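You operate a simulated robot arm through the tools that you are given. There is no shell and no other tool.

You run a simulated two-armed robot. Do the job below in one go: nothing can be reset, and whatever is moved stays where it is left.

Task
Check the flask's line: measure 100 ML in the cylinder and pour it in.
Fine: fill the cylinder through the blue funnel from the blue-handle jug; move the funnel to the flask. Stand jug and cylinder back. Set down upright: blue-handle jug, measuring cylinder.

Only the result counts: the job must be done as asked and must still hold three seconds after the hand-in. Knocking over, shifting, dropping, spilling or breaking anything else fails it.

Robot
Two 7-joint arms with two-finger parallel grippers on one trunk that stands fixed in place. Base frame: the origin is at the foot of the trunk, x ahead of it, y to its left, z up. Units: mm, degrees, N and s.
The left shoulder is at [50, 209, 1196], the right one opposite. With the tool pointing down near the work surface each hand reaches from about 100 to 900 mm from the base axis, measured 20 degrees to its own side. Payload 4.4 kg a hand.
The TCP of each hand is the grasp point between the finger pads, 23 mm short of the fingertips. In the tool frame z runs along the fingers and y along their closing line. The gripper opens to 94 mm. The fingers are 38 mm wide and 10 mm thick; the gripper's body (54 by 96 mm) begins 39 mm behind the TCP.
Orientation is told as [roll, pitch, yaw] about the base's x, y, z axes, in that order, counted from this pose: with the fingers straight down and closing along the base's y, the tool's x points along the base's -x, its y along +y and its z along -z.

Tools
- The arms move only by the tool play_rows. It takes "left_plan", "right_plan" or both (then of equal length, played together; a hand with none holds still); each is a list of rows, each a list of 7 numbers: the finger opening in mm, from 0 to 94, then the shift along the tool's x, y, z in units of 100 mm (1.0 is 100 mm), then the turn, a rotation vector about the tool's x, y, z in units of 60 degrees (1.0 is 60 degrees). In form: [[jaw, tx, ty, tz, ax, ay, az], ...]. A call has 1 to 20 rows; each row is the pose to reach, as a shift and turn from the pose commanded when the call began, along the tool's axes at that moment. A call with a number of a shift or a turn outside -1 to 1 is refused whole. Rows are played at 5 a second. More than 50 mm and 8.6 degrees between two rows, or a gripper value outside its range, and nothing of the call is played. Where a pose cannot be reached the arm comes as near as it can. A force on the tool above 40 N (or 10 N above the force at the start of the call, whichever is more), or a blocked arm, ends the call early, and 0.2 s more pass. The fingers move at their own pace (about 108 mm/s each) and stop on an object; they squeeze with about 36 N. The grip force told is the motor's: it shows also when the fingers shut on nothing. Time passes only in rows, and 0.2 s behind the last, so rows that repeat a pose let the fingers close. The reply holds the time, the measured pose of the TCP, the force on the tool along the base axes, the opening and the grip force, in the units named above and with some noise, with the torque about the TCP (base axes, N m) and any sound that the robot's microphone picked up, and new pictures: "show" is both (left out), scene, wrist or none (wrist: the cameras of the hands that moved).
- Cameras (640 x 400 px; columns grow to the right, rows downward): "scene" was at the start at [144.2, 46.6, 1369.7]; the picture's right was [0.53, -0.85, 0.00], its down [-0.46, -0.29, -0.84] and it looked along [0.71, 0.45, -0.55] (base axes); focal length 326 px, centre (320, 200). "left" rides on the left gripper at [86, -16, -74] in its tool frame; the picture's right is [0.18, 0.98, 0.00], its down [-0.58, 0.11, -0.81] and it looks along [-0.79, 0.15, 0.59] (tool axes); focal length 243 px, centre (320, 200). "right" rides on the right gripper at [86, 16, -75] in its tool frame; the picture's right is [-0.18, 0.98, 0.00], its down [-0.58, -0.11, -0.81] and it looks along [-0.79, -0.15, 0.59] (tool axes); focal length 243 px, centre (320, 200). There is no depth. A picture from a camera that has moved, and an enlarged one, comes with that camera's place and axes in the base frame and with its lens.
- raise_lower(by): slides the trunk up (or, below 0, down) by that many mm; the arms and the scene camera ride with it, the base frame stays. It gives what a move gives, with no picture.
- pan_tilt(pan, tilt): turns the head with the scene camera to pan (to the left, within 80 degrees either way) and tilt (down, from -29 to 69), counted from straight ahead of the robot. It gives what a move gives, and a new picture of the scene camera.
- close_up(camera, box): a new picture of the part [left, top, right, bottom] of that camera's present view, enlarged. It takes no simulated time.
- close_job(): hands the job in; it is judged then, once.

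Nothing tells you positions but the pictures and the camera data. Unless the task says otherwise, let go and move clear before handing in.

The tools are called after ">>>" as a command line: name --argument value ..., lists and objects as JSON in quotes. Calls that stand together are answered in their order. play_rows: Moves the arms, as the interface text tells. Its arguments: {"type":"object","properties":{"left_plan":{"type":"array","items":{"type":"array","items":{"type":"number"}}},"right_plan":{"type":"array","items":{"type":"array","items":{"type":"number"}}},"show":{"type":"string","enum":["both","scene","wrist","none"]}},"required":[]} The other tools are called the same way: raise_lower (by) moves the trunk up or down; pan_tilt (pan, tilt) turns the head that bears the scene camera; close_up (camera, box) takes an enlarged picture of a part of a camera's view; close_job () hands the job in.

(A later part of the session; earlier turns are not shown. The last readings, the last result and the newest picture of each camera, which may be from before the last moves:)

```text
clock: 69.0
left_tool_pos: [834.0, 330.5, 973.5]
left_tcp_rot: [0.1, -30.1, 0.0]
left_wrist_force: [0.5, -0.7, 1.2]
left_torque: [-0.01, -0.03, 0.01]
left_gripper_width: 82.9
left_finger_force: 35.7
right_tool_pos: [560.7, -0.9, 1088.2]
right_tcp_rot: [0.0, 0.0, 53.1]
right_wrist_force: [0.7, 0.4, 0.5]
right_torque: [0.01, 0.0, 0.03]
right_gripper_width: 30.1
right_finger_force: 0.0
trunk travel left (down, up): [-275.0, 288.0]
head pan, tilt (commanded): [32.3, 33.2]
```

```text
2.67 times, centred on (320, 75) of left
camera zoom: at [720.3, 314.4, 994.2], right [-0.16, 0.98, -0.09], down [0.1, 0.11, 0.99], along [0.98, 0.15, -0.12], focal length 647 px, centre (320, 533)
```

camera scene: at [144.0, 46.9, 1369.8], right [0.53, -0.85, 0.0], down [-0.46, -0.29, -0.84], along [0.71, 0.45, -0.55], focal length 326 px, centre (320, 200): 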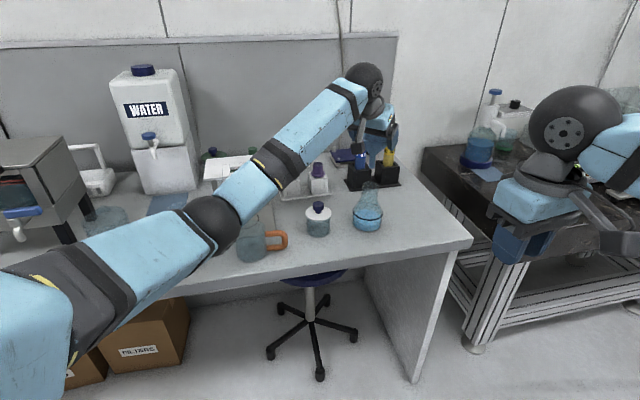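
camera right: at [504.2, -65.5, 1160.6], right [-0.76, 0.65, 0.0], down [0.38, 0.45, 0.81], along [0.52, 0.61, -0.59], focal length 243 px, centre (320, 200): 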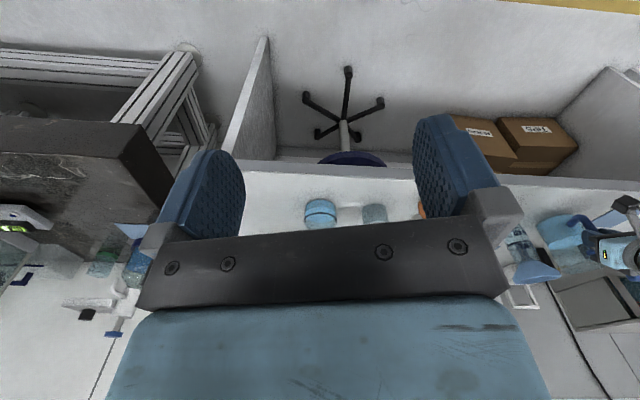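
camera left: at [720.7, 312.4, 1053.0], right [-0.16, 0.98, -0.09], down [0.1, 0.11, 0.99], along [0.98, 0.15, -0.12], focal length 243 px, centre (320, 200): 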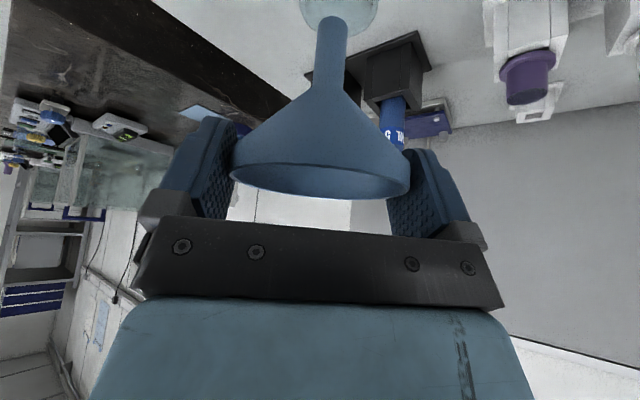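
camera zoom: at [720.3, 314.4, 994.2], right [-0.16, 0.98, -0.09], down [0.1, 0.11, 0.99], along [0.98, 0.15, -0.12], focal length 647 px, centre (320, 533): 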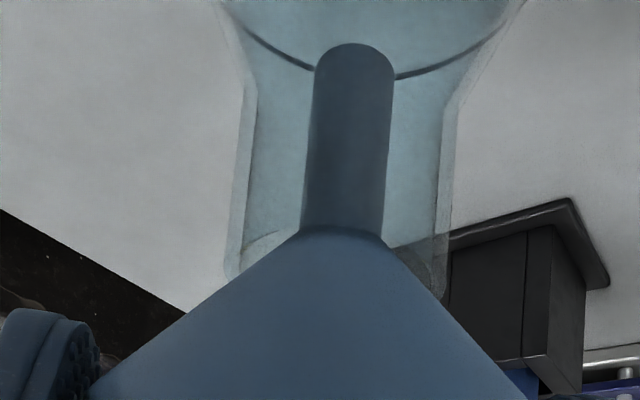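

>>> play_rows --left_plan '[[60, 0.008, 0, 0.013, 0, 0, 0]]' --show "none"

>>> play_rows --left_plan '[[60, 0.008, 0, 0.013, 0, 0, 0]]' --show "none"

>>> close_up --camera "left" --box '[200, 0, 440, 150]'

```text
clock: 69.4
left_tool_pos: [831.7, 330.3, 971.4]
left_tcp_rot: [0.1, -29.9, 0.1]
left_wrist_force: [1.3, 0.0, 0.1]
left_torque: [0.02, 0.0, 0.0]
left_gripper_width: 83.0
left_finger_force: 36.3
right_tool_pos: [560.5, -0.2, 1088.8]
right_tcp_rot: [-0.1, 0.1, 53.0]
right_wrist_force: [0.1, -0.3, -0.1]
right_torque: [0.02, 0.0, -0.04]
right_gripper_width: 30.1
right_finger_force: 0.1
trunk travel left (down, up): [-275.0, 288.0]
head pan, tilt (commanded): [32.3, 33.2]
```

```text
clock: 69.8
left_tool_pos: [832.9, 331.2, 969.6]
left_tcp_rot: [0.0, -29.9, 0.0]
left_wrist_force: [-0.3, 0.4, 1.4]
left_torque: [-0.03, -0.02, 0.01]
left_gripper_width: 83.2
left_finger_force: 35.4
right_tool_pos: [560.7, -0.6, 1088.2]
right_tcp_rot: [0.1, 0.0, 53.0]
right_wrist_force: [0.5, -0.6, -0.3]
right_torque: [0.0, 0.06, 0.02]
right_gripper_width: 30.1
right_finger_force: 0.1
trunk travel left (down, up): [-275.0, 288.0]
head pan, tilt (commanded): [32.3, 33.2]
```

```text
2.67 times, centred on (320, 75) of left
camera zoom: at [720.1, 314.8, 991.0], right [-0.16, 0.98, -0.09], down [0.1, 0.11, 0.99], along [0.98, 0.15, -0.12], focal length 647 px, centre (320, 533)
```

zoom: 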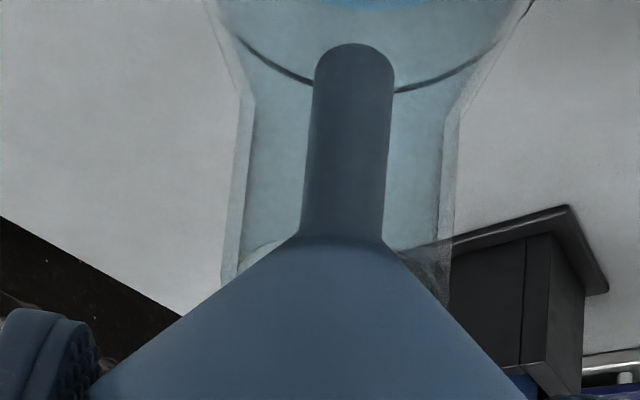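

>>> play_rows --left_plan '[[60, 0.008, 0, 0.013, 0, 0, 0]]' --show "none"

>>> play_rows --left_plan '[[60, 0.006, 0, 0.01, 0, 0, 0]]' --show "none"

>>> close_up --camera "left" --box '[200, 0, 440, 150]'

```text
clock: 70.2
left_tool_pos: [833.5, 330.7, 969.5]
left_tcp_rot: [0.1, -30.0, 0.0]
left_wrist_force: [1.6, -0.1, 4.4]
left_torque: [-0.01, -0.02, 0.02]
left_gripper_width: 83.0
left_finger_force: 35.8
right_tool_pos: [561.2, -0.4, 1088.5]
right_tcp_rot: [-0.1, -0.1, 53.0]
right_wrist_force: [-1.0, 0.2, -0.5]
right_torque: [0.01, 0.02, 0.0]
right_gripper_width: 30.2
right_finger_force: 0.0
trunk travel left (down, up): [-275.0, 288.0]
head pan, tilt (commanded): [32.3, 33.2]
```

```text
clock: 70.6
left_tool_pos: [832.8, 331.4, 968.8]
left_tcp_rot: [0.2, -30.1, 0.1]
left_wrist_force: [2.1, 0.9, 8.7]
left_torque: [0.01, -0.04, 0.0]
left_gripper_width: 83.3
left_finger_force: 35.7
right_tool_pos: [560.5, -0.6, 1088.8]
right_tcp_rot: [0.0, -0.1, 53.0]
right_wrist_force: [0.0, 1.0, 0.4]
right_torque: [0.05, 0.02, -0.03]
right_gripper_width: 30.0
right_finger_force: 0.0
trunk travel left (down, up): [-275.0, 288.0]
head pan, tilt (commanded): [32.3, 33.2]
```

```text
2.67 times, centred on (320, 75) of left
camera zoom: at [719.7, 314.3, 990.1], right [-0.16, 0.98, -0.09], down [0.1, 0.11, 0.99], along [0.98, 0.15, -0.11], focal length 647 px, centre (320, 533)
```

zoom: 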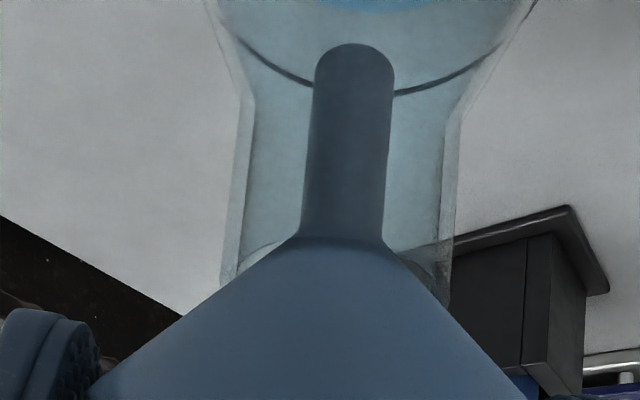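

The cone is seated on the flask with 8.7 N upward. I'll relax slightly and open the fingers.

>>> play_rows --left_plan '[[60, -0.007, 0, -0.012, 0, 0, 0], [94, -0.007, 0, -0.012, 0, 0, 0], [94, -0.007, 0, -0.012, 0, 0, 0], [94, -0.007, 0, -0.012, 0, 0, 0]]' --show "wrist"

>>> close_up --camera "left" --box '[180, 100, 460, 275]'

>>> close_up --camera "scene" --box '[330, 150, 410, 220]'

```text
clock: 71.6
left_tool_pos: [832.7, 331.1, 969.4]
left_tcp_rot: [0.0, -29.9, 0.0]
left_wrist_force: [0.4, 0.3, -0.6]
left_torque: [-0.02, 0.05, 0.0]
left_gripper_width: 94.0
left_finger_force: 0.1
right_tool_pos: [560.6, 0.4, 1088.0]
right_tcp_rot: [0.0, 0.1, 53.0]
right_wrist_force: [-0.4, -0.7, -0.5]
right_torque: [0.04, -0.06, -0.03]
right_gripper_width: 29.9
right_finger_force: 0.0
trunk travel left (down, up): [-275.0, 288.0]
head pan, tilt (commanded): [32.3, 33.2]
camera left: at [720.1, 314.8, 989.6], right [-0.16, 0.98, -0.09], down [0.1, 0.11, 0.99], along [0.98, 0.15, -0.12], focal length 243 px, centre (320, 200)
```

left: 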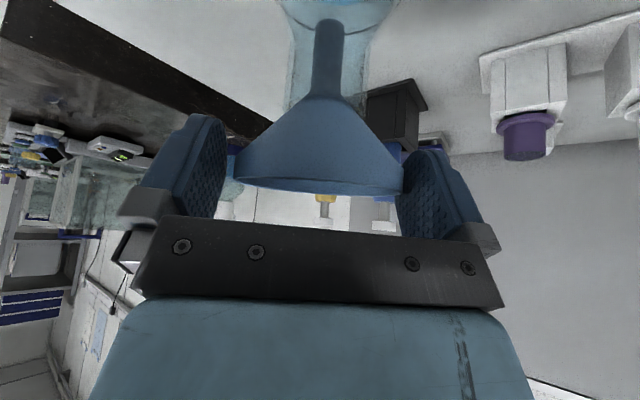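

```text
2.29 times, centred on (320, 188) of left
camera zoom: at [720.1, 314.8, 989.6], right [-0.16, 0.98, -0.09], down [0.1, 0.11, 0.99], along [0.98, 0.15, -0.12], focal length 555 px, centre (320, 229)
```

zoom: 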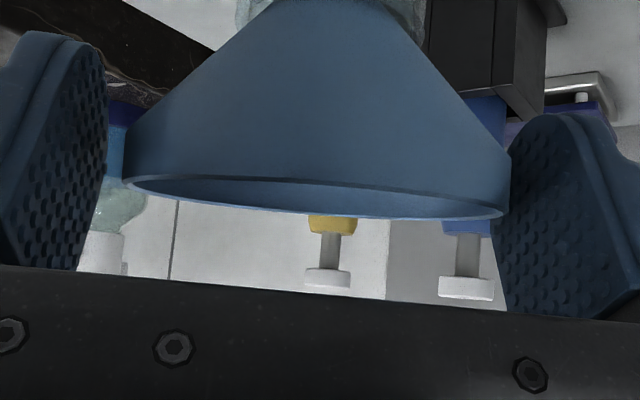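

```text
5.71 times, centred on (370, 185) of scene
camera zoom: at [144.1, 46.6, 1369.7], right [0.53, -0.85, 0.0], down [-0.46, -0.29, -0.84], along [0.71, 0.45, -0.55], focal length 1860 px, centre (34, 286)
```

zoom: 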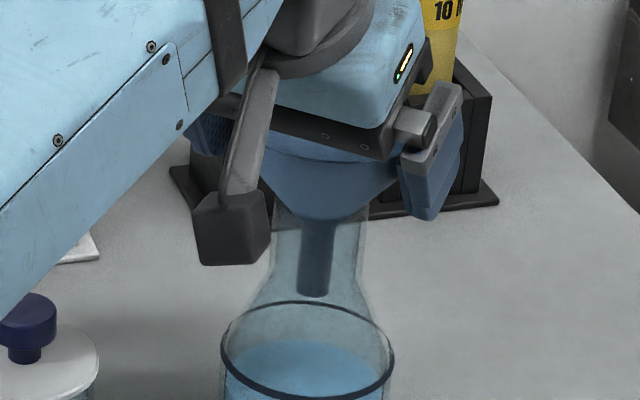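

The funnel rests in the neck but sits about 2 mm toward the +y finger. I'll centre the fingers around it first, then lift slowly.

>>> play_rows --left_plan '[[94, 0, 0.01, 0, 0, 0, 0], [94, 0, 0.02, 0, 0, 0, 0], [94, -0.015, 0.02, -0.026, 0, 0, 0], [94, -0.04, 0.02, -0.07, 0, 0, 0]]' --show "none"

>>> close_up --camera "left" --box '[180, 60, 460, 235]'

```text
clock: 72.6
left_tool_pos: [832.3, 333.1, 978.1]
left_tcp_rot: [0.1, -30.0, 0.0]
left_wrist_force: [-1.0, 0.6, 0.7]
left_torque: [-0.01, 0.02, -0.01]
left_gripper_width: 94.1
left_finger_force: 0.0
right_tool_pos: [560.7, -0.9, 1087.8]
right_tcp_rot: [0.0, 0.0, 53.0]
right_wrist_force: [-1.0, 0.1, -0.5]
right_torque: [0.03, 0.02, -0.04]
right_gripper_width: 29.8
right_finger_force: 0.1
trunk travel left (down, up): [-275.0, 288.0]
head pan, tilt (commanded): [32.3, 33.2]
```

```text
2.29 times, centred on (320, 148) of left
camera zoom: at [719.4, 316.7, 998.1], right [-0.16, 0.98, -0.09], down [0.1, 0.11, 0.99], along [0.98, 0.15, -0.12], focal length 555 px, centre (320, 320)
```

zoom: 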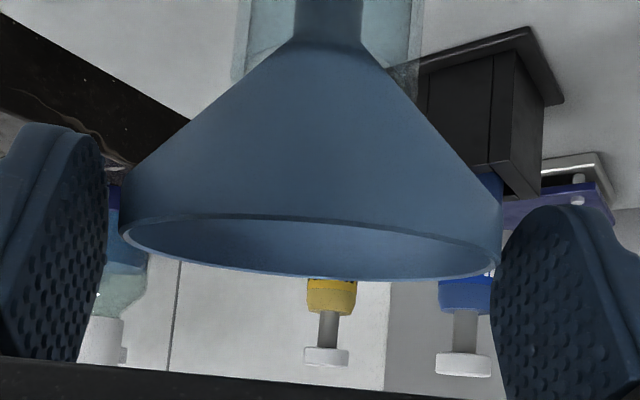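

>>> play_rows --left_plan '[[94, -0.1, 0, -0.17, 0, 0, 0], [94, -0.2, 0, -0.35, 0, 0, 0], [94, -0.3, 0, -0.52, 0, 0, 0], [94, -0.45, 0, -0.78, 0, 0, 0]]' --show "both"

>>> close_up --camera "left" --box '[240, 0, 440, 125]'

>>> close_up --camera "scene" --box '[330, 150, 410, 240]'

```text
clock: 73.6
left_tool_pos: [834.4, 333.0, 1068.4]
left_tcp_rot: [0.2, -30.0, 0.0]
left_wrist_force: [-0.7, -0.7, -0.9]
left_torque: [0.0, 0.02, -0.03]
left_gripper_width: 93.9
left_finger_force: 0.1
right_tool_pos: [560.9, -1.1, 1088.4]
right_tcp_rot: [0.0, 0.1, 53.0]
right_wrist_force: [-0.1, 0.1, 0.3]
right_torque: [0.0, -0.02, 0.0]
right_gripper_width: 30.2
right_finger_force: 0.0
trunk travel left (down, up): [-275.0, 288.0]
head pan, tilt (commanded): [32.3, 33.2]
camera scene: at [143.6, 46.1, 1369.8], right [0.53, -0.85, 0.0], down [-0.46, -0.29, -0.84], along [0.71, 0.45, -0.55], focal length 326 px, centre (320, 200)
camera left: at [720.6, 315.9, 1088.3], right [-0.16, 0.98, -0.09], down [0.1, 0.11, 0.99], along [0.98, 0.15, -0.12], focal length 243 px, centre (320, 200)
```

scene: 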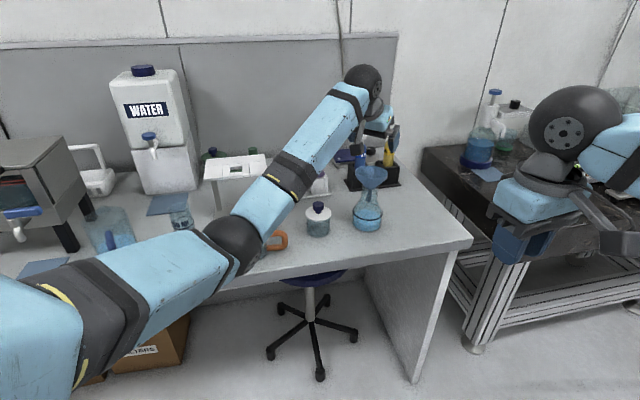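
left: 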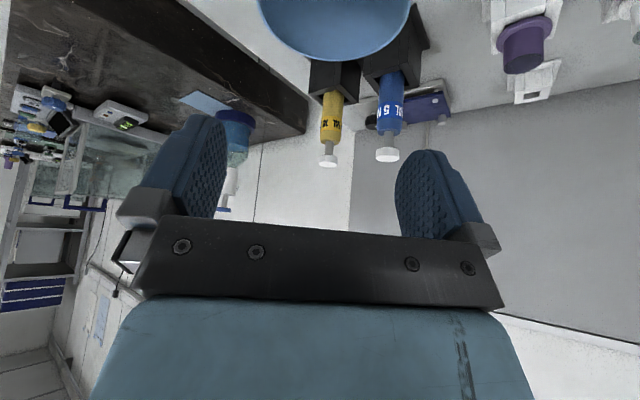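

```text
3.20 times, centred on (340, 62) of left
camera zoom: at [720.6, 315.9, 1088.3], right [-0.16, 0.98, -0.09], down [0.1, 0.11, 0.99], along [0.98, 0.15, -0.12], focal length 776 px, centre (256, 640)
```

zoom: 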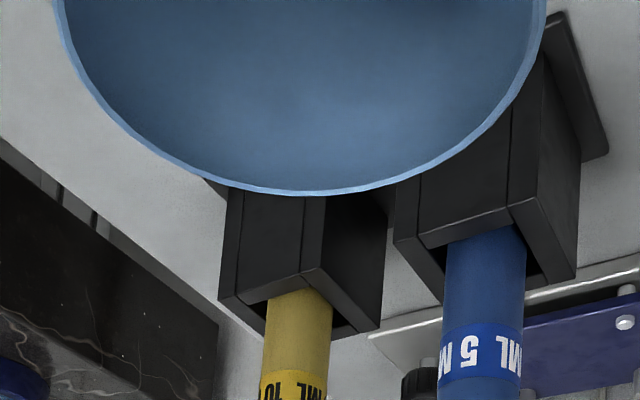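

```text
4.44 times, centred on (370, 195) of scene
camera zoom: at [143.6, 46.1, 1369.8], right [0.53, -0.85, 0.0], down [-0.46, -0.29, -0.84], along [0.71, 0.45, -0.55], focal length 1447 px, centre (98, 222)
```

zoom: 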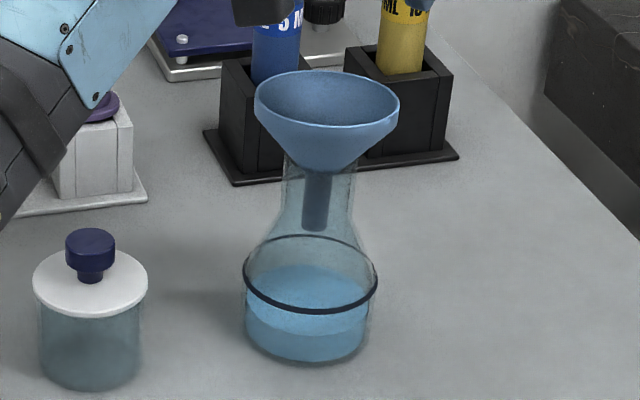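

The funnel stands properly in the flask, rim centre about (844,331) and top near z≈966. For the cylinder I plan to pour by rolling sideways with the tool near-horizontal, since reach is limited that far out. I'll test that wrist motion now in free air with an empty hand.

>>> play_rows --left_plan '[[94, 0.0, 0, -0.25, 0, 0, 0], [94, 0.1, -0.12, -0.45, 0, -0.05, 0], [94, 0.2, -0.25, -0.6, 0, -0.15, 0], [94, 0.3, -0.4, -0.75, 0, -0.27, 0], [94, 0.38, -0.55, -0.82, 0, -0.39, 0], [94, 0.38, -0.67, -0.82, 0, -0.51, 0], [94, 0.38, -0.67, -0.82, 0, -0.63, 0], [94, 0.38, -0.67, -0.82, 0, -0.75, 0]]' --show "none"

>>> play_rows --left_plan '[[94, 0, 0, 0, 0.035, 0, -0.129], [94, 0, 0, 0, 0.07, 0, -0.258], [94, 0, 0, 0, 0.104, 0, -0.386], [94, 0, 0, 0, 0.138, 0, -0.515], [94, 0, 0, 0, 0.173, 0, -0.644], [94, 0, 0, 0, 0.207, 0, -0.773], [94, 0, 0, 0, 0.242, 0, -0.902]]' --show "scene"

```text
clock: 75.4
left_tool_pos: [759.0, 265.0, 1119.2]
left_tcp_rot: [0.4, -75.2, -0.4]
left_wrist_force: [0.0, 0.1, 0.0]
left_torque: [0.0, -0.01, 0.04]
left_gripper_width: 94.1
left_finger_force: 0.1
right_tool_pos: [561.4, -0.5, 1087.7]
right_tcp_rot: [0.0, 0.0, 53.0]
right_wrist_force: [-0.3, -0.7, 0.3]
right_torque: [-0.01, 0.01, 0.0]
right_gripper_width: 30.1
right_finger_force: 0.0
trunk travel left (down, up): [-275.0, 288.0]
head pan, tilt (commanded): [32.3, 33.2]
```

```text
clock: 77.0
left_tool_pos: [760.2, 265.2, 1119.8]
left_tcp_rot: [-79.9, -32.7, 72.0]
left_wrist_force: [0.1, 0.5, 0.1]
left_torque: [-0.01, 0.04, 0.03]
left_gripper_width: 94.1
left_finger_force: 0.1
right_tool_pos: [560.4, 0.6, 1086.9]
right_tcp_rot: [0.0, -0.1, 53.0]
right_wrist_force: [-0.3, 0.0, -0.4]
right_torque: [-0.02, 0.0, -0.05]
right_gripper_width: 30.0
right_finger_force: 0.0
trunk travel left (down, up): [-275.0, 288.0]
head pan, tilt (commanded): [32.3, 33.2]
camera scene: at [144.2, 46.4, 1369.8], right [0.53, -0.85, 0.0], down [-0.46, -0.29, -0.84], along [0.71, 0.45, -0.55], focal length 326 px, centre (320, 200)
```

scene: 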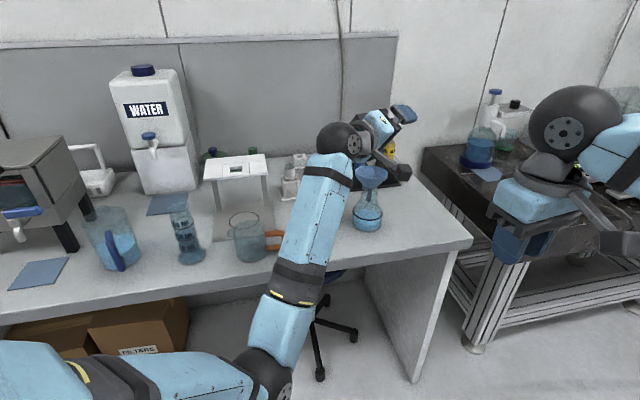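

The roll works so far: a held cylinder would now be tilted 56° toward +y. I'll continue to 112° to confirm the full range.

>>> play_rows --left_plan '[[94, 0, 0, 0, 0.035, 0, -0.129], [94, 0, 0, 0, 0.07, 0, -0.258], [94, 0, 0, 0, 0.104, 0, -0.386], [94, 0, 0, 0, 0.138, 0, -0.515], [94, 0, 0, 0, 0.173, 0, -0.644], [94, 0, 0, 0, 0.207, 0, -0.773], [94, 0, 0, 0, 0.242, 0, -0.902]]' --show "scene"

```text
clock: 78.6
left_tool_pos: [759.2, 270.7, 1116.6]
left_tcp_rot: [-95.7, 20.8, 74.3]
left_wrist_force: [-0.2, 0.1, 0.2]
left_torque: [-0.01, 0.01, -0.02]
left_gripper_width: 93.8
left_finger_force: 0.0
right_tool_pos: [561.6, -0.8, 1087.8]
right_tcp_rot: [0.0, 0.0, 53.0]
right_wrist_force: [0.3, 0.2, -0.5]
right_torque: [-0.01, -0.01, -0.02]
right_gripper_width: 30.1
right_finger_force: 0.1
trunk travel left (down, up): [-275.0, 288.0]
head pan, tilt (commanded): [32.3, 33.2]
camera scene: at [144.2, 47.0, 1369.7], right [0.53, -0.85, 0.0], down [-0.46, -0.29, -0.84], along [0.71, 0.45, -0.55], focal length 326 px, centre (320, 200)
```

scene: 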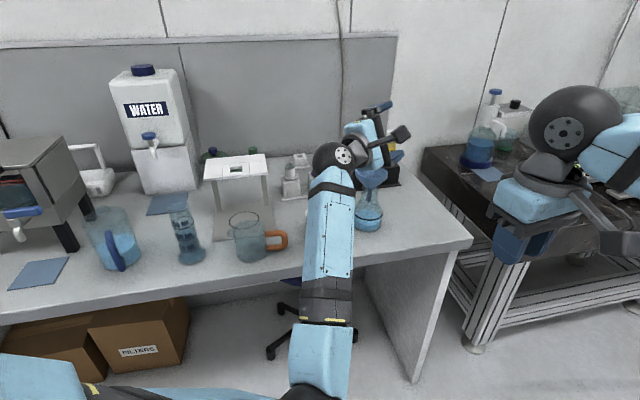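

The full 112° roll is reachable, with a slight position deviation near the end. I'll roll back to level.

>>> play_rows --left_plan '[[94, 0, 0, 0, -0.035, 0, 0.129], [94, 0, 0, 0, -0.07, 0, 0.258], [94, 0, 0, 0, -0.104, 0, 0.386], [94, 0, 0, 0, -0.138, 0, 0.515], [94, 0, 0, 0, -0.173, 0, 0.644], [94, 0, 0, 0, -0.207, 0, 0.773], [94, 0, 0, 0, -0.242, 0, 0.902]]' --show "none"

>>> play_rows --left_plan '[[94, 0, 0, 0, -0.035, 0, 0.129], [94, 0, 0, 0, -0.07, 0, 0.258], [94, 0, 0, 0, -0.104, 0, 0.386], [94, 0, 0, 0, -0.138, 0, 0.515], [94, 0, 0, 0, -0.173, 0, 0.644], [94, 0, 0, 0, -0.207, 0, 0.773], [94, 0, 0, 0, -0.242, 0, 0.902]]' --show "scene"

```text
clock: 80.2
left_tool_pos: [759.3, 265.7, 1120.0]
left_tcp_rot: [-80.0, -32.8, 72.1]
left_wrist_force: [0.4, -0.9, 0.3]
left_torque: [0.01, -0.01, 0.02]
left_gripper_width: 93.9
left_finger_force: 0.0
right_tool_pos: [560.8, -0.4, 1087.9]
right_tcp_rot: [0.1, -0.1, 53.0]
right_wrist_force: [-0.3, 0.5, -0.9]
right_torque: [0.01, 0.0, 0.0]
right_gripper_width: 30.2
right_finger_force: 0.1
trunk travel left (down, up): [-275.0, 288.0]
head pan, tilt (commanded): [32.3, 33.2]
```

```text
clock: 81.8
left_tool_pos: [759.3, 265.9, 1118.2]
left_tcp_rot: [0.9, -74.8, -0.8]
left_wrist_force: [-0.4, -0.2, 0.2]
left_torque: [0.0, -0.01, -0.01]
left_gripper_width: 94.1
left_finger_force: 0.1
right_tool_pos: [560.8, 0.1, 1088.2]
right_tcp_rot: [0.0, -0.1, 53.0]
right_wrist_force: [0.3, 0.3, 0.0]
right_torque: [0.0, 0.01, 0.0]
right_gripper_width: 30.1
right_finger_force: 0.0
trunk travel left (down, up): [-275.0, 288.0]
head pan, tilt (commanded): [32.3, 33.2]
camera scene: at [144.2, 46.6, 1369.7], right [0.53, -0.85, 0.0], down [-0.46, -0.29, -0.84], along [0.71, 0.45, -0.55], focal length 326 px, centre (320, 200)
```

scene: 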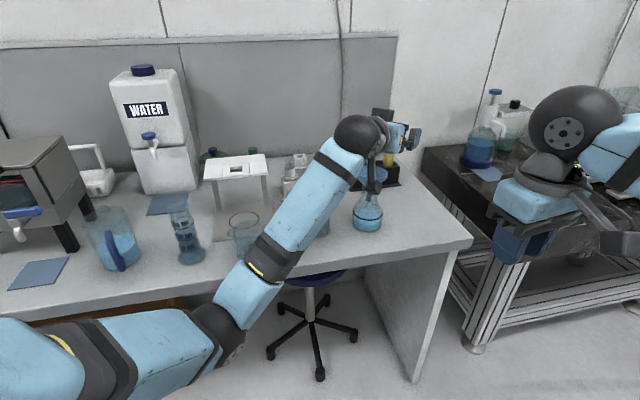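

The wrist roll is confirmed. Now I'll head back toward the cylinder at safe height, then turn the tool to approach it square to the bench edge (45°).

>>> play_rows --left_plan '[[94, 0.08, 0.2, -0.27, 0, 0, 0], [94, 0.16, 0.42, -0.56, 0, 0, 0], [94, 0.246, 0.67, -0.918, 0, 0, 0]]' --show "none"

>>> play_rows --left_plan '[[94, 0.08, 0.2, -0.27, -0.005, 0.08, 0.005], [94, 0.16, 0.42, -0.56, -0.01, 0.17, 0.01], [94, 0.246, 0.67, -0.918, -0.012, 0.25, 0.012]]' --show "none"

>>> play_rows --left_plan '[[94, 0.25, 0.17, -0.16, 0, 0, 0], [94, 0.5, 0.34, -0.33, 0, 0, 0], [94, 0.746, 0.5, -0.493, 0, 0, 0]]' --show "scene"

```text
clock: 82.6
left_tool_pos: [663.4, 334.8, 1119.1]
left_tcp_rot: [0.2, -74.9, -0.2]
left_wrist_force: [-0.3, -0.3, 0.1]
left_torque: [0.02, 0.01, 0.0]
left_gripper_width: 94.1
left_finger_force: 0.0
right_tool_pos: [560.4, 0.4, 1089.2]
right_tcp_rot: [-0.1, 0.0, 53.0]
right_wrist_force: [-0.6, 0.4, 0.3]
right_torque: [0.02, -0.01, -0.02]
right_gripper_width: 30.1
right_finger_force: 0.0
trunk travel left (down, up): [-275.0, 288.0]
head pan, tilt (commanded): [32.3, 33.2]
```

```text
clock: 83.4
left_tool_pos: [567.9, 400.0, 1120.0]
left_tcp_rot: [2.0, -59.9, -1.2]
left_wrist_force: [-0.3, 0.2, 0.5]
left_torque: [-0.01, -0.03, -0.01]
left_gripper_width: 94.0
left_finger_force: 0.0
right_tool_pos: [559.8, 0.9, 1089.4]
right_tcp_rot: [0.0, 0.0, 53.0]
right_wrist_force: [-0.6, 0.3, 0.0]
right_torque: [-0.05, 0.0, 0.0]
right_gripper_width: 29.7
right_finger_force: 0.1
trunk travel left (down, up): [-275.0, 288.0]
head pan, tilt (commanded): [32.3, 33.2]
```

```text
clock: 84.2
left_tool_pos: [488.9, 451.4, 1081.1]
left_tcp_rot: [2.0, -60.0, -1.3]
left_wrist_force: [-0.1, -0.6, 0.1]
left_torque: [0.03, 0.01, -0.01]
left_gripper_width: 93.9
left_finger_force: 0.1
right_tool_pos: [560.1, 0.2, 1088.3]
right_tcp_rot: [-0.1, 0.0, 53.0]
right_wrist_force: [-0.5, -0.3, 1.1]
right_torque: [0.01, -0.01, -0.01]
right_gripper_width: 30.1
right_finger_force: 0.0
trunk travel left (down, up): [-275.0, 288.0]
head pan, tilt (commanded): [32.3, 33.2]
camera scene: at [143.1, 47.1, 1369.9], right [0.53, -0.85, 0.0], down [-0.46, -0.29, -0.84], along [0.71, 0.45, -0.55], focal length 326 px, centre (320, 200)
```

scene: 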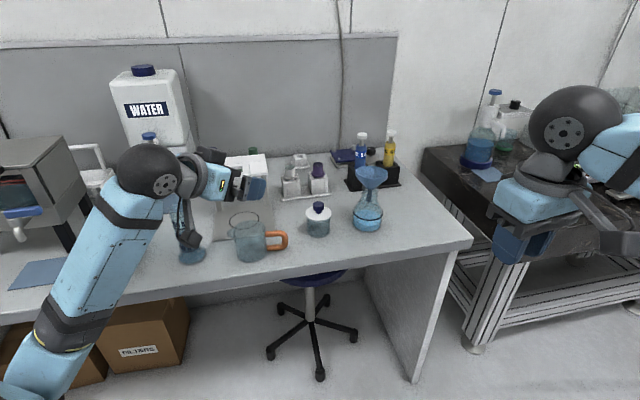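

>>> play_rows --left_plan '[[94, 0.09, 0.06, -0.05, -0.092, 0, -0.056], [94, 0.18, 0.11, -0.09, -0.183, 0, -0.111], [94, 0.28, 0.17, -0.14, -0.275, 0, -0.167], [94, 0.37, 0.23, -0.18, -0.367, 0, -0.222], [94, 0.46, 0.29, -0.23, -0.459, 0, -0.278], [94, 0.55, 0.34, -0.27, -0.55, 0, -0.333], [94, 0.646, 0.4, -0.32, -0.642, 0, -0.389]]' --show "both"

>>> close_up --camera "right" --box '[500, 170, 640, 260]'

```text
clock: 85.8
left_tool_pos: [427.0, 491.0, 1041.5]
left_tcp_rot: [-0.2, -60.3, 45.7]
left_wrist_force: [-0.3, -0.3, -0.4]
left_torque: [-0.01, 0.02, -0.02]
left_gripper_width: 93.9
left_finger_force: 0.1
right_tool_pos: [562.3, -0.9, 1087.4]
right_tcp_rot: [0.0, 0.0, 53.0]
right_wrist_force: [0.6, 0.6, 0.2]
right_torque: [0.01, 0.02, -0.01]
right_gripper_width: 30.2
right_finger_force: 0.0
trunk travel left (down, up): [-275.0, 288.0]
head pan, tilt (commanded): [32.3, 33.2]
camera scene: at [144.2, 46.5, 1369.8], right [0.53, -0.85, 0.0], down [-0.46, -0.29, -0.84], along [0.71, 0.45, -0.55], focal length 326 px, centre (320, 200)
camera left: at [363.8, 401.6, 1002.6], right [-0.77, 0.62, -0.16], down [-0.37, -0.22, 0.9], along [0.53, 0.75, 0.4], focal length 243 px, centre (320, 200)
```

scene: 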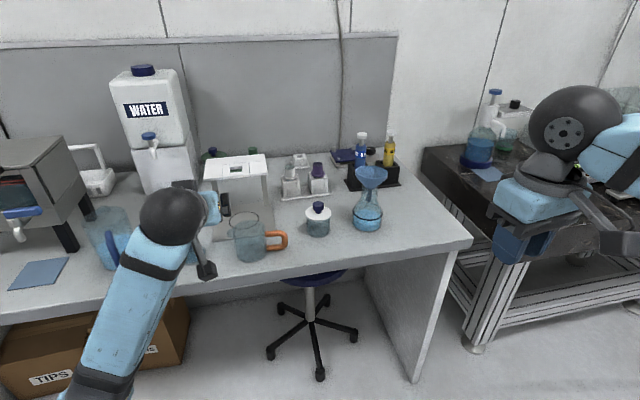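
left: 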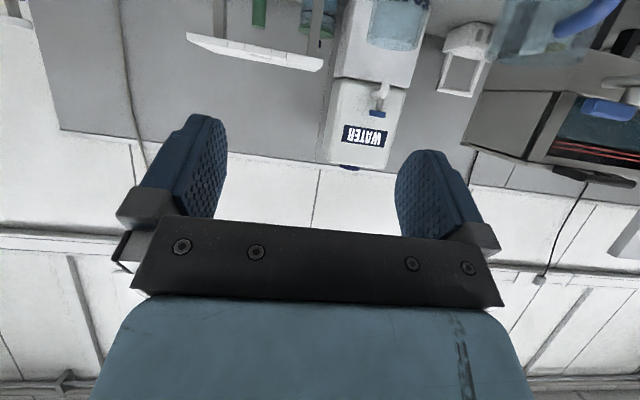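

```text
4.44 times, centred on (570, 215) of right
camera zoom: at [495.7, -58.3, 1161.4], right [-0.67, 0.74, 0.0], down [0.44, 0.4, 0.81], along [0.6, 0.54, -0.59], focal length 1078 px, centre (-791, 133)
```

zoom: 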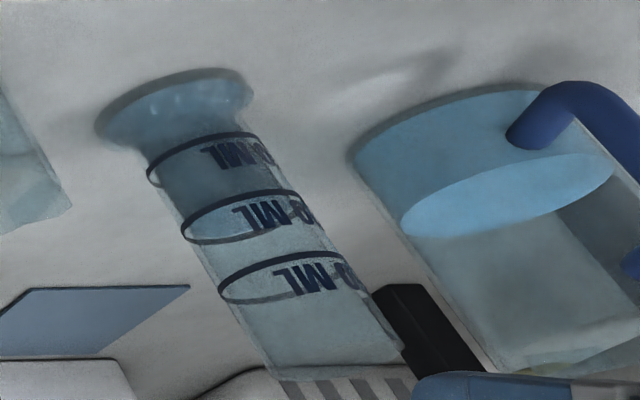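

The cylinder still reads 100 mL. I'll move to a pre-grasp 100 mm in front of it.

>>> play_rows --left_plan '[[94, 0.13, 0.11, 0.2, 0, 0, 0], [94, 0.26, 0.22, 0.41, 0, 0, 0], [94, 0.38, 0.326, 0.614, 0, 0, 0]]' --show "none"

>>> play_rows --left_plan '[[94, 0.13, 0.11, 0.2, 0, 0, 0], [94, 0.26, 0.22, 0.41, 0, 0, 0], [94, 0.38, 0.326, 0.614, 0, 0, 0]]' --show "both"

>>> close_up --camera "scene" --box '[110, 180, 238, 280]'

>>> close_up --camera "right" --box '[500, 170, 640, 270]'

```text
clock: 86.6
left_tool_pos: [429.6, 537.4, 978.1]
left_tcp_rot: [-0.2, -60.2, 45.7]
left_wrist_force: [-0.7, -0.1, -0.4]
left_torque: [0.0, -0.03, -0.01]
left_gripper_width: 93.6
left_finger_force: 0.1
right_tool_pos: [561.0, -0.3, 1086.8]
right_tcp_rot: [-0.1, 0.0, 53.0]
right_wrist_force: [0.6, 0.4, 0.1]
right_torque: [0.0, -0.01, -0.01]
right_gripper_width: 30.0
right_finger_force: 0.0
trunk travel left (down, up): [-275.0, 288.0]
head pan, tilt (commanded): [32.3, 33.2]
```

```text
clock: 87.4
left_tool_pos: [431.0, 585.4, 915.4]
left_tcp_rot: [-0.3, -60.4, 45.8]
left_wrist_force: [0.1, 0.0, -0.1]
left_torque: [-0.01, -0.01, -0.04]
left_gripper_width: 94.2
left_finger_force: 0.1
right_tool_pos: [561.2, -0.2, 1088.1]
right_tcp_rot: [0.0, 0.0, 53.1]
right_wrist_force: [0.3, -0.3, -0.2]
right_torque: [0.0, 0.0, 0.02]
right_gripper_width: 30.1
right_finger_force: 0.1
trunk travel left (down, up): [-275.0, 288.0]
head pan, tilt (commanded): [32.3, 33.2]
camera scene: at [144.3, 46.9, 1369.7], right [0.53, -0.85, 0.0], down [-0.46, -0.29, -0.84], along [0.71, 0.45, -0.55], focal length 326 px, centre (320, 200)
camera left: at [366.0, 497.6, 875.3], right [-0.76, 0.62, -0.16], down [-0.37, -0.22, 0.9], along [0.53, 0.75, 0.4], focal length 243 px, centre (320, 200)
```

scene: 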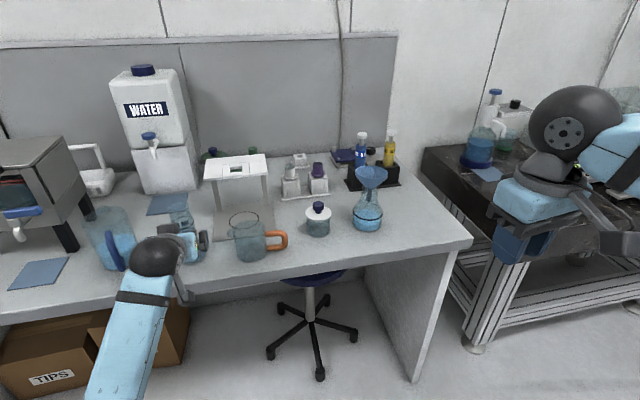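
left: 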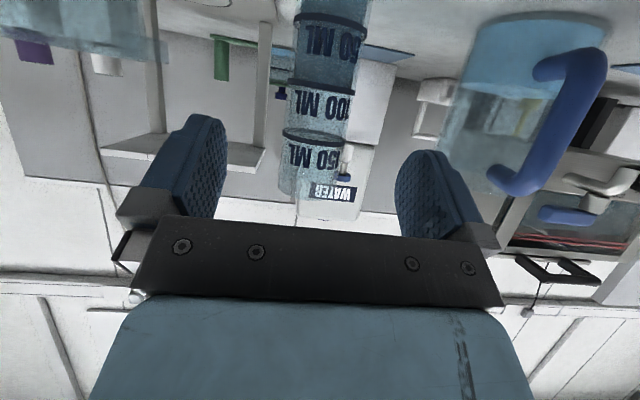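

```text
4.00 times, centred on (174, 230) of scene
camera zoom: at [144.3, 46.9, 1369.7], right [0.53, -0.85, 0.0], down [-0.46, -0.29, -0.84], along [0.71, 0.45, -0.55], focal length 1302 px, centre (904, 80)
```

zoom: 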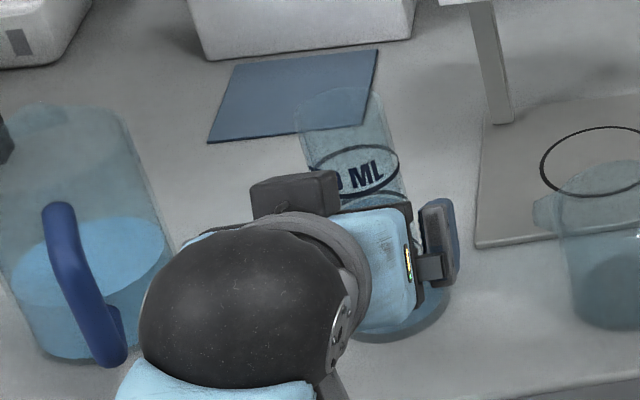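

```text
4.00 times, centred on (570, 220) of right
camera zoom: at [495.8, -58.0, 1161.3], right [-0.67, 0.74, 0.0], down [0.44, 0.4, 0.81], along [0.6, 0.54, -0.59], focal length 970 px, centre (-680, 120)
```

zoom: 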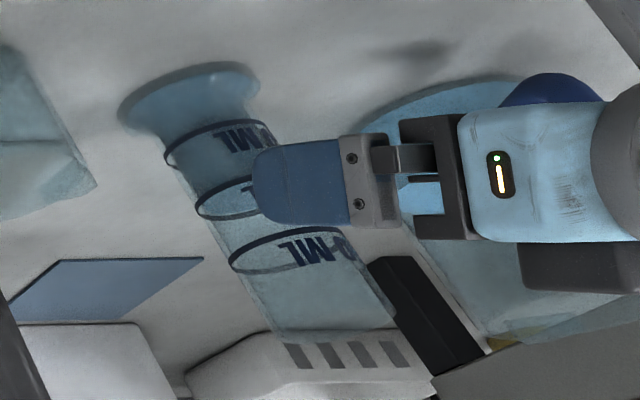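

The wrist camera sees the cylinder between the fingers. I'll zoom in to measure lateral centring precisely.

>>> close_up --camera "left" --box '[200, 0, 440, 230]'

```text
1.74 times, centred on (320, 115) of left
camera zoom: at [366.0, 497.6, 875.3], right [-0.76, 0.62, -0.16], down [-0.37, -0.22, 0.9], along [0.53, 0.75, 0.4], focal length 422 px, centre (320, 348)
```

zoom: 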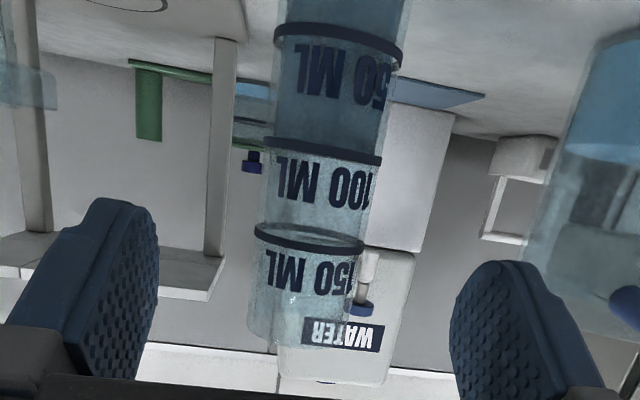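

The cylinder is about 2.4 mm to +Y of the finger centre. I'll correct that and advance along the tool axis around it.

>>> play_rows --left_plan '[[94, 0, 0.012, 0.2, 0, 0, 0], [94, 0, 0.024, 0.4, 0, 0, 0], [94, 0, 0.024, 0.6, 0, 0, 0], [94, 0, 0.024, 0.8, 0, 0, 0], [94, 0, 0.024, 0.97, 0, 0, 0]]' --show "wrist"

>>> close_up --camera "left" --box '[180, 50, 460, 250]'

>>> close_up --camera "right" --box '[500, 170, 640, 270]'

```text
clock: 88.6
left_tool_pos: [487.0, 648.1, 867.3]
left_tcp_rot: [-0.2, -60.4, 45.6]
left_wrist_force: [-0.7, -0.5, -0.5]
left_torque: [0.0, -0.07, -0.02]
left_gripper_width: 94.0
left_finger_force: 0.0
right_tool_pos: [560.5, -0.5, 1088.0]
right_tcp_rot: [0.0, 0.0, 53.1]
right_wrist_force: [0.8, 0.0, 0.3]
right_torque: [0.01, 0.01, -0.02]
right_gripper_width: 30.0
right_finger_force: 0.1
trunk travel left (down, up): [-275.0, 288.0]
head pan, tilt (commanded): [32.3, 33.2]
camera left: at [423.0, 559.2, 828.0], right [-0.76, 0.62, -0.16], down [-0.37, -0.22, 0.9], along [0.53, 0.75, 0.4], focal length 243 px, centre (320, 200)
```

left: 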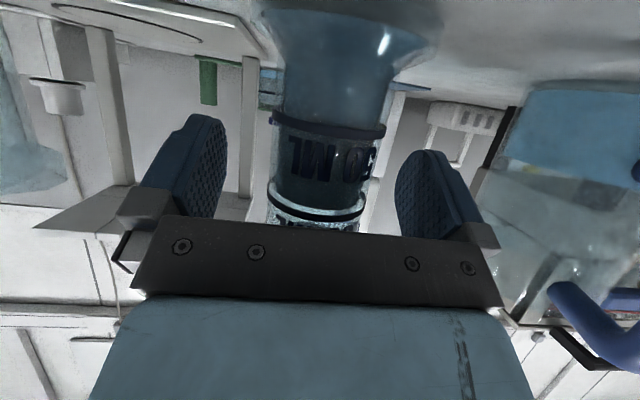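

```text
2.00 times, centred on (320, 150) of left
camera zoom: at [423.0, 559.2, 828.0], right [-0.76, 0.62, -0.16], down [-0.37, -0.22, 0.9], along [0.53, 0.75, 0.4], focal length 485 px, centre (320, 300)
```

zoom: 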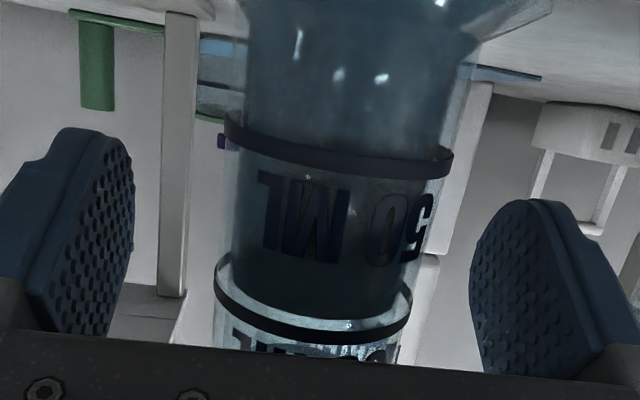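

```text
4.00 times, centred on (570, 220) of right
camera zoom: at [495.8, -58.1, 1161.3], right [-0.67, 0.74, 0.0], down [0.44, 0.4, 0.81], along [0.6, 0.54, -0.59], focal length 970 px, centre (-680, 120)
```

zoom: 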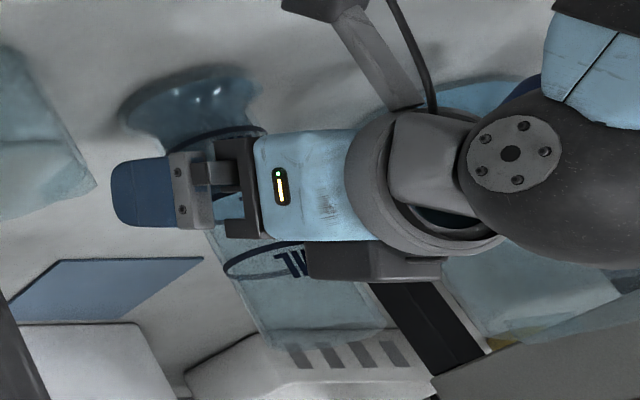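

The fingers are centred on the cylinder within about 0.5 mm. I'll close gently.

>>> play_rows --left_plan '[[76, 0, 0, 0, 0, 0, 0], [66, 0, 0, 0, 0, 0, 0], [60, 0, 0, 0, 0, 0, 0]]' --show "none"

>>> close_up --camera "left" --box '[180, 50, 460, 250]'

```text
clock: 89.4
left_tool_pos: [486.4, 647.8, 867.0]
left_tcp_rot: [-0.2, -60.4, 45.7]
left_wrist_force: [-0.3, -0.5, 0.7]
left_torque: [-0.01, -0.04, 0.01]
left_gripper_width: 59.8
left_finger_force: 0.0
right_tool_pos: [561.1, 0.7, 1089.0]
right_tcp_rot: [0.0, 0.0, 53.0]
right_wrist_force: [-0.5, 0.0, 0.0]
right_torque: [0.01, 0.02, -0.01]
right_gripper_width: 29.6
right_finger_force: 0.0
trunk travel left (down, up): [-275.0, 288.0]
head pan, tilt (commanded): [32.3, 33.2]
```

```text
2.00 times, centred on (320, 150) of left
camera zoom: at [422.8, 558.9, 828.2], right [-0.76, 0.62, -0.16], down [-0.37, -0.22, 0.9], along [0.53, 0.75, 0.4], focal length 485 px, centre (320, 300)
```

zoom: 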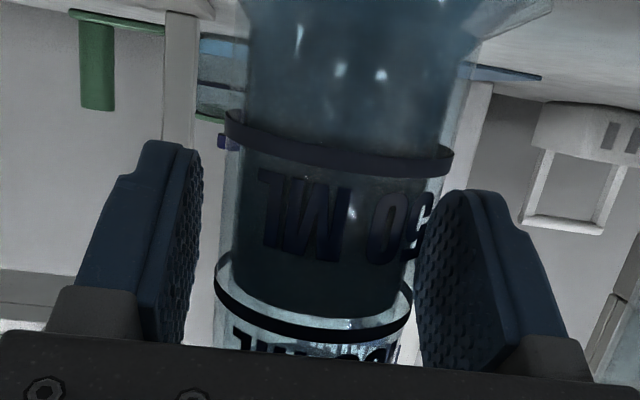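

By projection, the pad faces are symmetric about the cylinder within 0.5 mm. I'll close to grip.

>>> play_rows --left_plan '[[56, 0, 0, 0, 0, 0, 0], [53, 0, 0, 0, 0, 0, 0], [48, 0, 0, 0, 0, 0, 0], [40, 0, 0, 0, 0, 0, 0], [40, 0, 0, 0, 0, 0, 0]]' --show "none"

>>> close_up --camera "scene" --box '[110, 180, 238, 280]'

>>> close_up --camera "left" --box '[180, 0, 460, 250]'

```text
clock: 90.6
left_tool_pos: [488.6, 648.6, 867.9]
left_tcp_rot: [-0.2, -60.3, 45.6]
left_wrist_force: [-0.9, -0.7, 0.6]
left_torque: [0.05, -0.07, 0.02]
left_gripper_width: 46.1
left_finger_force: 35.7
right_tool_pos: [561.2, 2.2, 1087.1]
right_tcp_rot: [0.0, 0.0, 53.1]
right_wrist_force: [-0.1, -0.3, -0.2]
right_torque: [0.01, -0.01, -0.03]
right_gripper_width: 30.1
right_finger_force: 0.0
trunk travel left (down, up): [-275.0, 288.0]
head pan, tilt (commanded): [32.3, 33.2]
```

```text
4.00 times, centred on (174, 230) of scene
camera zoom: at [144.2, 46.6, 1369.8], right [0.53, -0.85, 0.0], down [-0.46, -0.29, -0.84], along [0.71, 0.45, -0.55], focal length 1302 px, centre (904, 80)
```

zoom: 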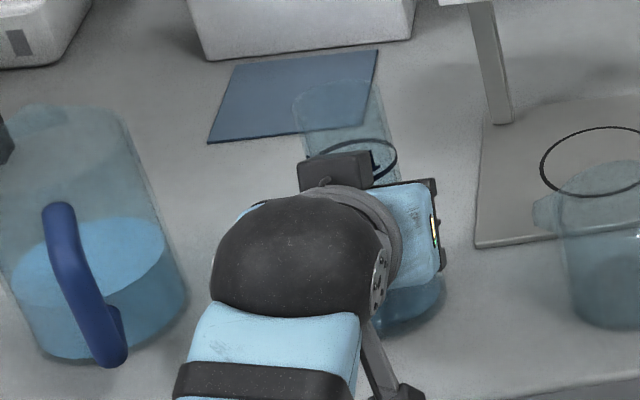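

```text
1.60 times, centred on (320, 125) of left
camera zoom: at [422.8, 559.0, 828.2], right [-0.76, 0.62, -0.16], down [-0.37, -0.22, 0.9], along [0.53, 0.75, 0.4], focal length 388 px, centre (320, 320)
```

zoom: 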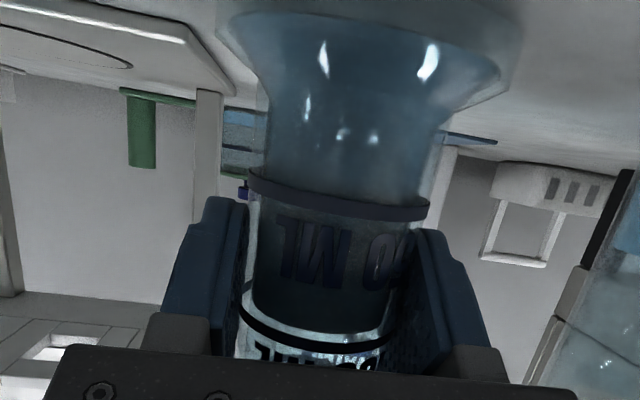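

I have the cylinder at 46 mm and 36 N, and it didn't shift. I'll lift 20 mm and check the hold.

>>> play_rows --left_plan '[[35, -0.035, 0, -0.02, 0, 0, 0], [35, -0.087, 0, -0.049, 0, 0, 0], [35, -0.174, 0, -0.099, 0, 0, 0], [35, -0.174, 0, -0.099, 0, 0, 0]]' --show "both"

>>> close_up --camera "left" --box '[180, 0, 460, 250]'

```text
clock: 91.6
left_tool_pos: [487.6, 647.5, 887.3]
left_tcp_rot: [-0.2, -60.3, 45.6]
left_wrist_force: [0.8, 0.1, -2.2]
left_torque: [-0.02, 0.0, 0.01]
left_gripper_width: 46.1
left_finger_force: 35.9
right_tool_pos: [561.7, 1.2, 1087.0]
right_tcp_rot: [0.0, 0.0, 52.9]
right_wrist_force: [-0.3, 0.3, 0.2]
right_torque: [0.04, 0.0, 0.0]
right_gripper_width: 30.2
right_finger_force: 0.0
trunk travel left (down, up): [-275.0, 288.0]
head pan, tilt (commanded): [32.3, 33.2]
camera scene: at [144.4, 46.9, 1369.7], right [0.53, -0.85, 0.0], down [-0.46, -0.29, -0.84], along [0.71, 0.45, -0.55], focal length 326 px, centre (320, 200)
camera left: at [422.9, 559.1, 847.2], right [-0.76, 0.62, -0.16], down [-0.37, -0.22, 0.9], along [0.53, 0.75, 0.39], focal length 243 px, centre (320, 200)
```

scene: 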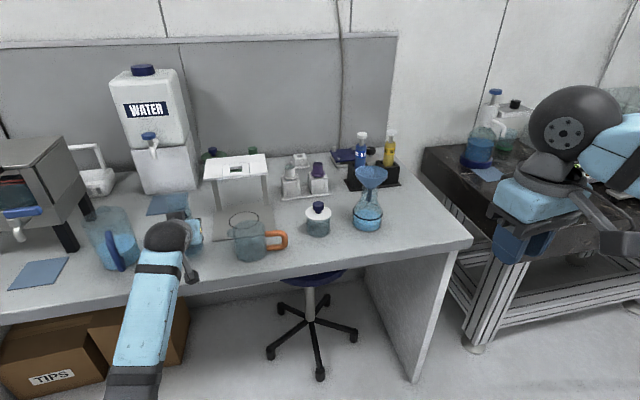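
left: 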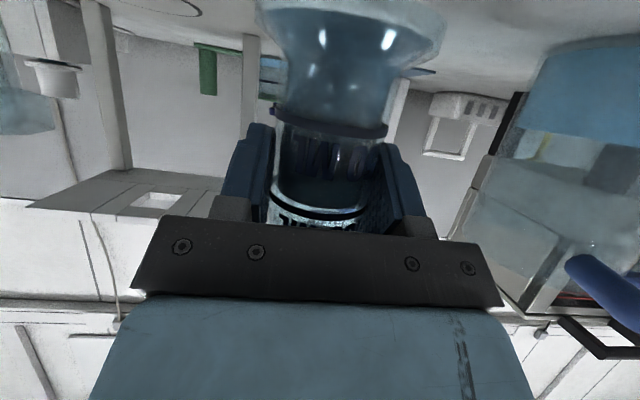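

```text
1.60 times, centred on (320, 125) of left
camera zoom: at [422.9, 559.1, 847.2], right [-0.76, 0.62, -0.16], down [-0.37, -0.22, 0.9], along [0.53, 0.75, 0.39], focal length 388 px, centre (320, 320)
```

zoom: 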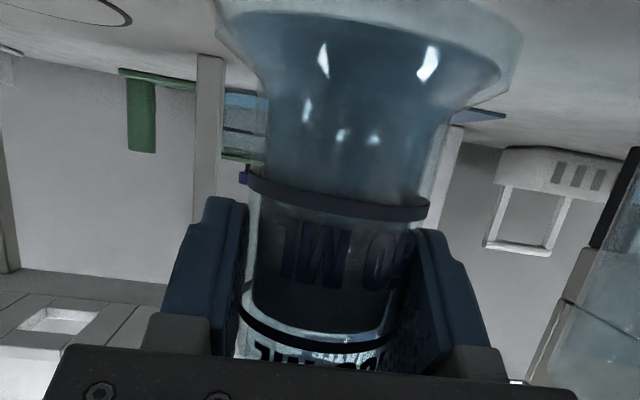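

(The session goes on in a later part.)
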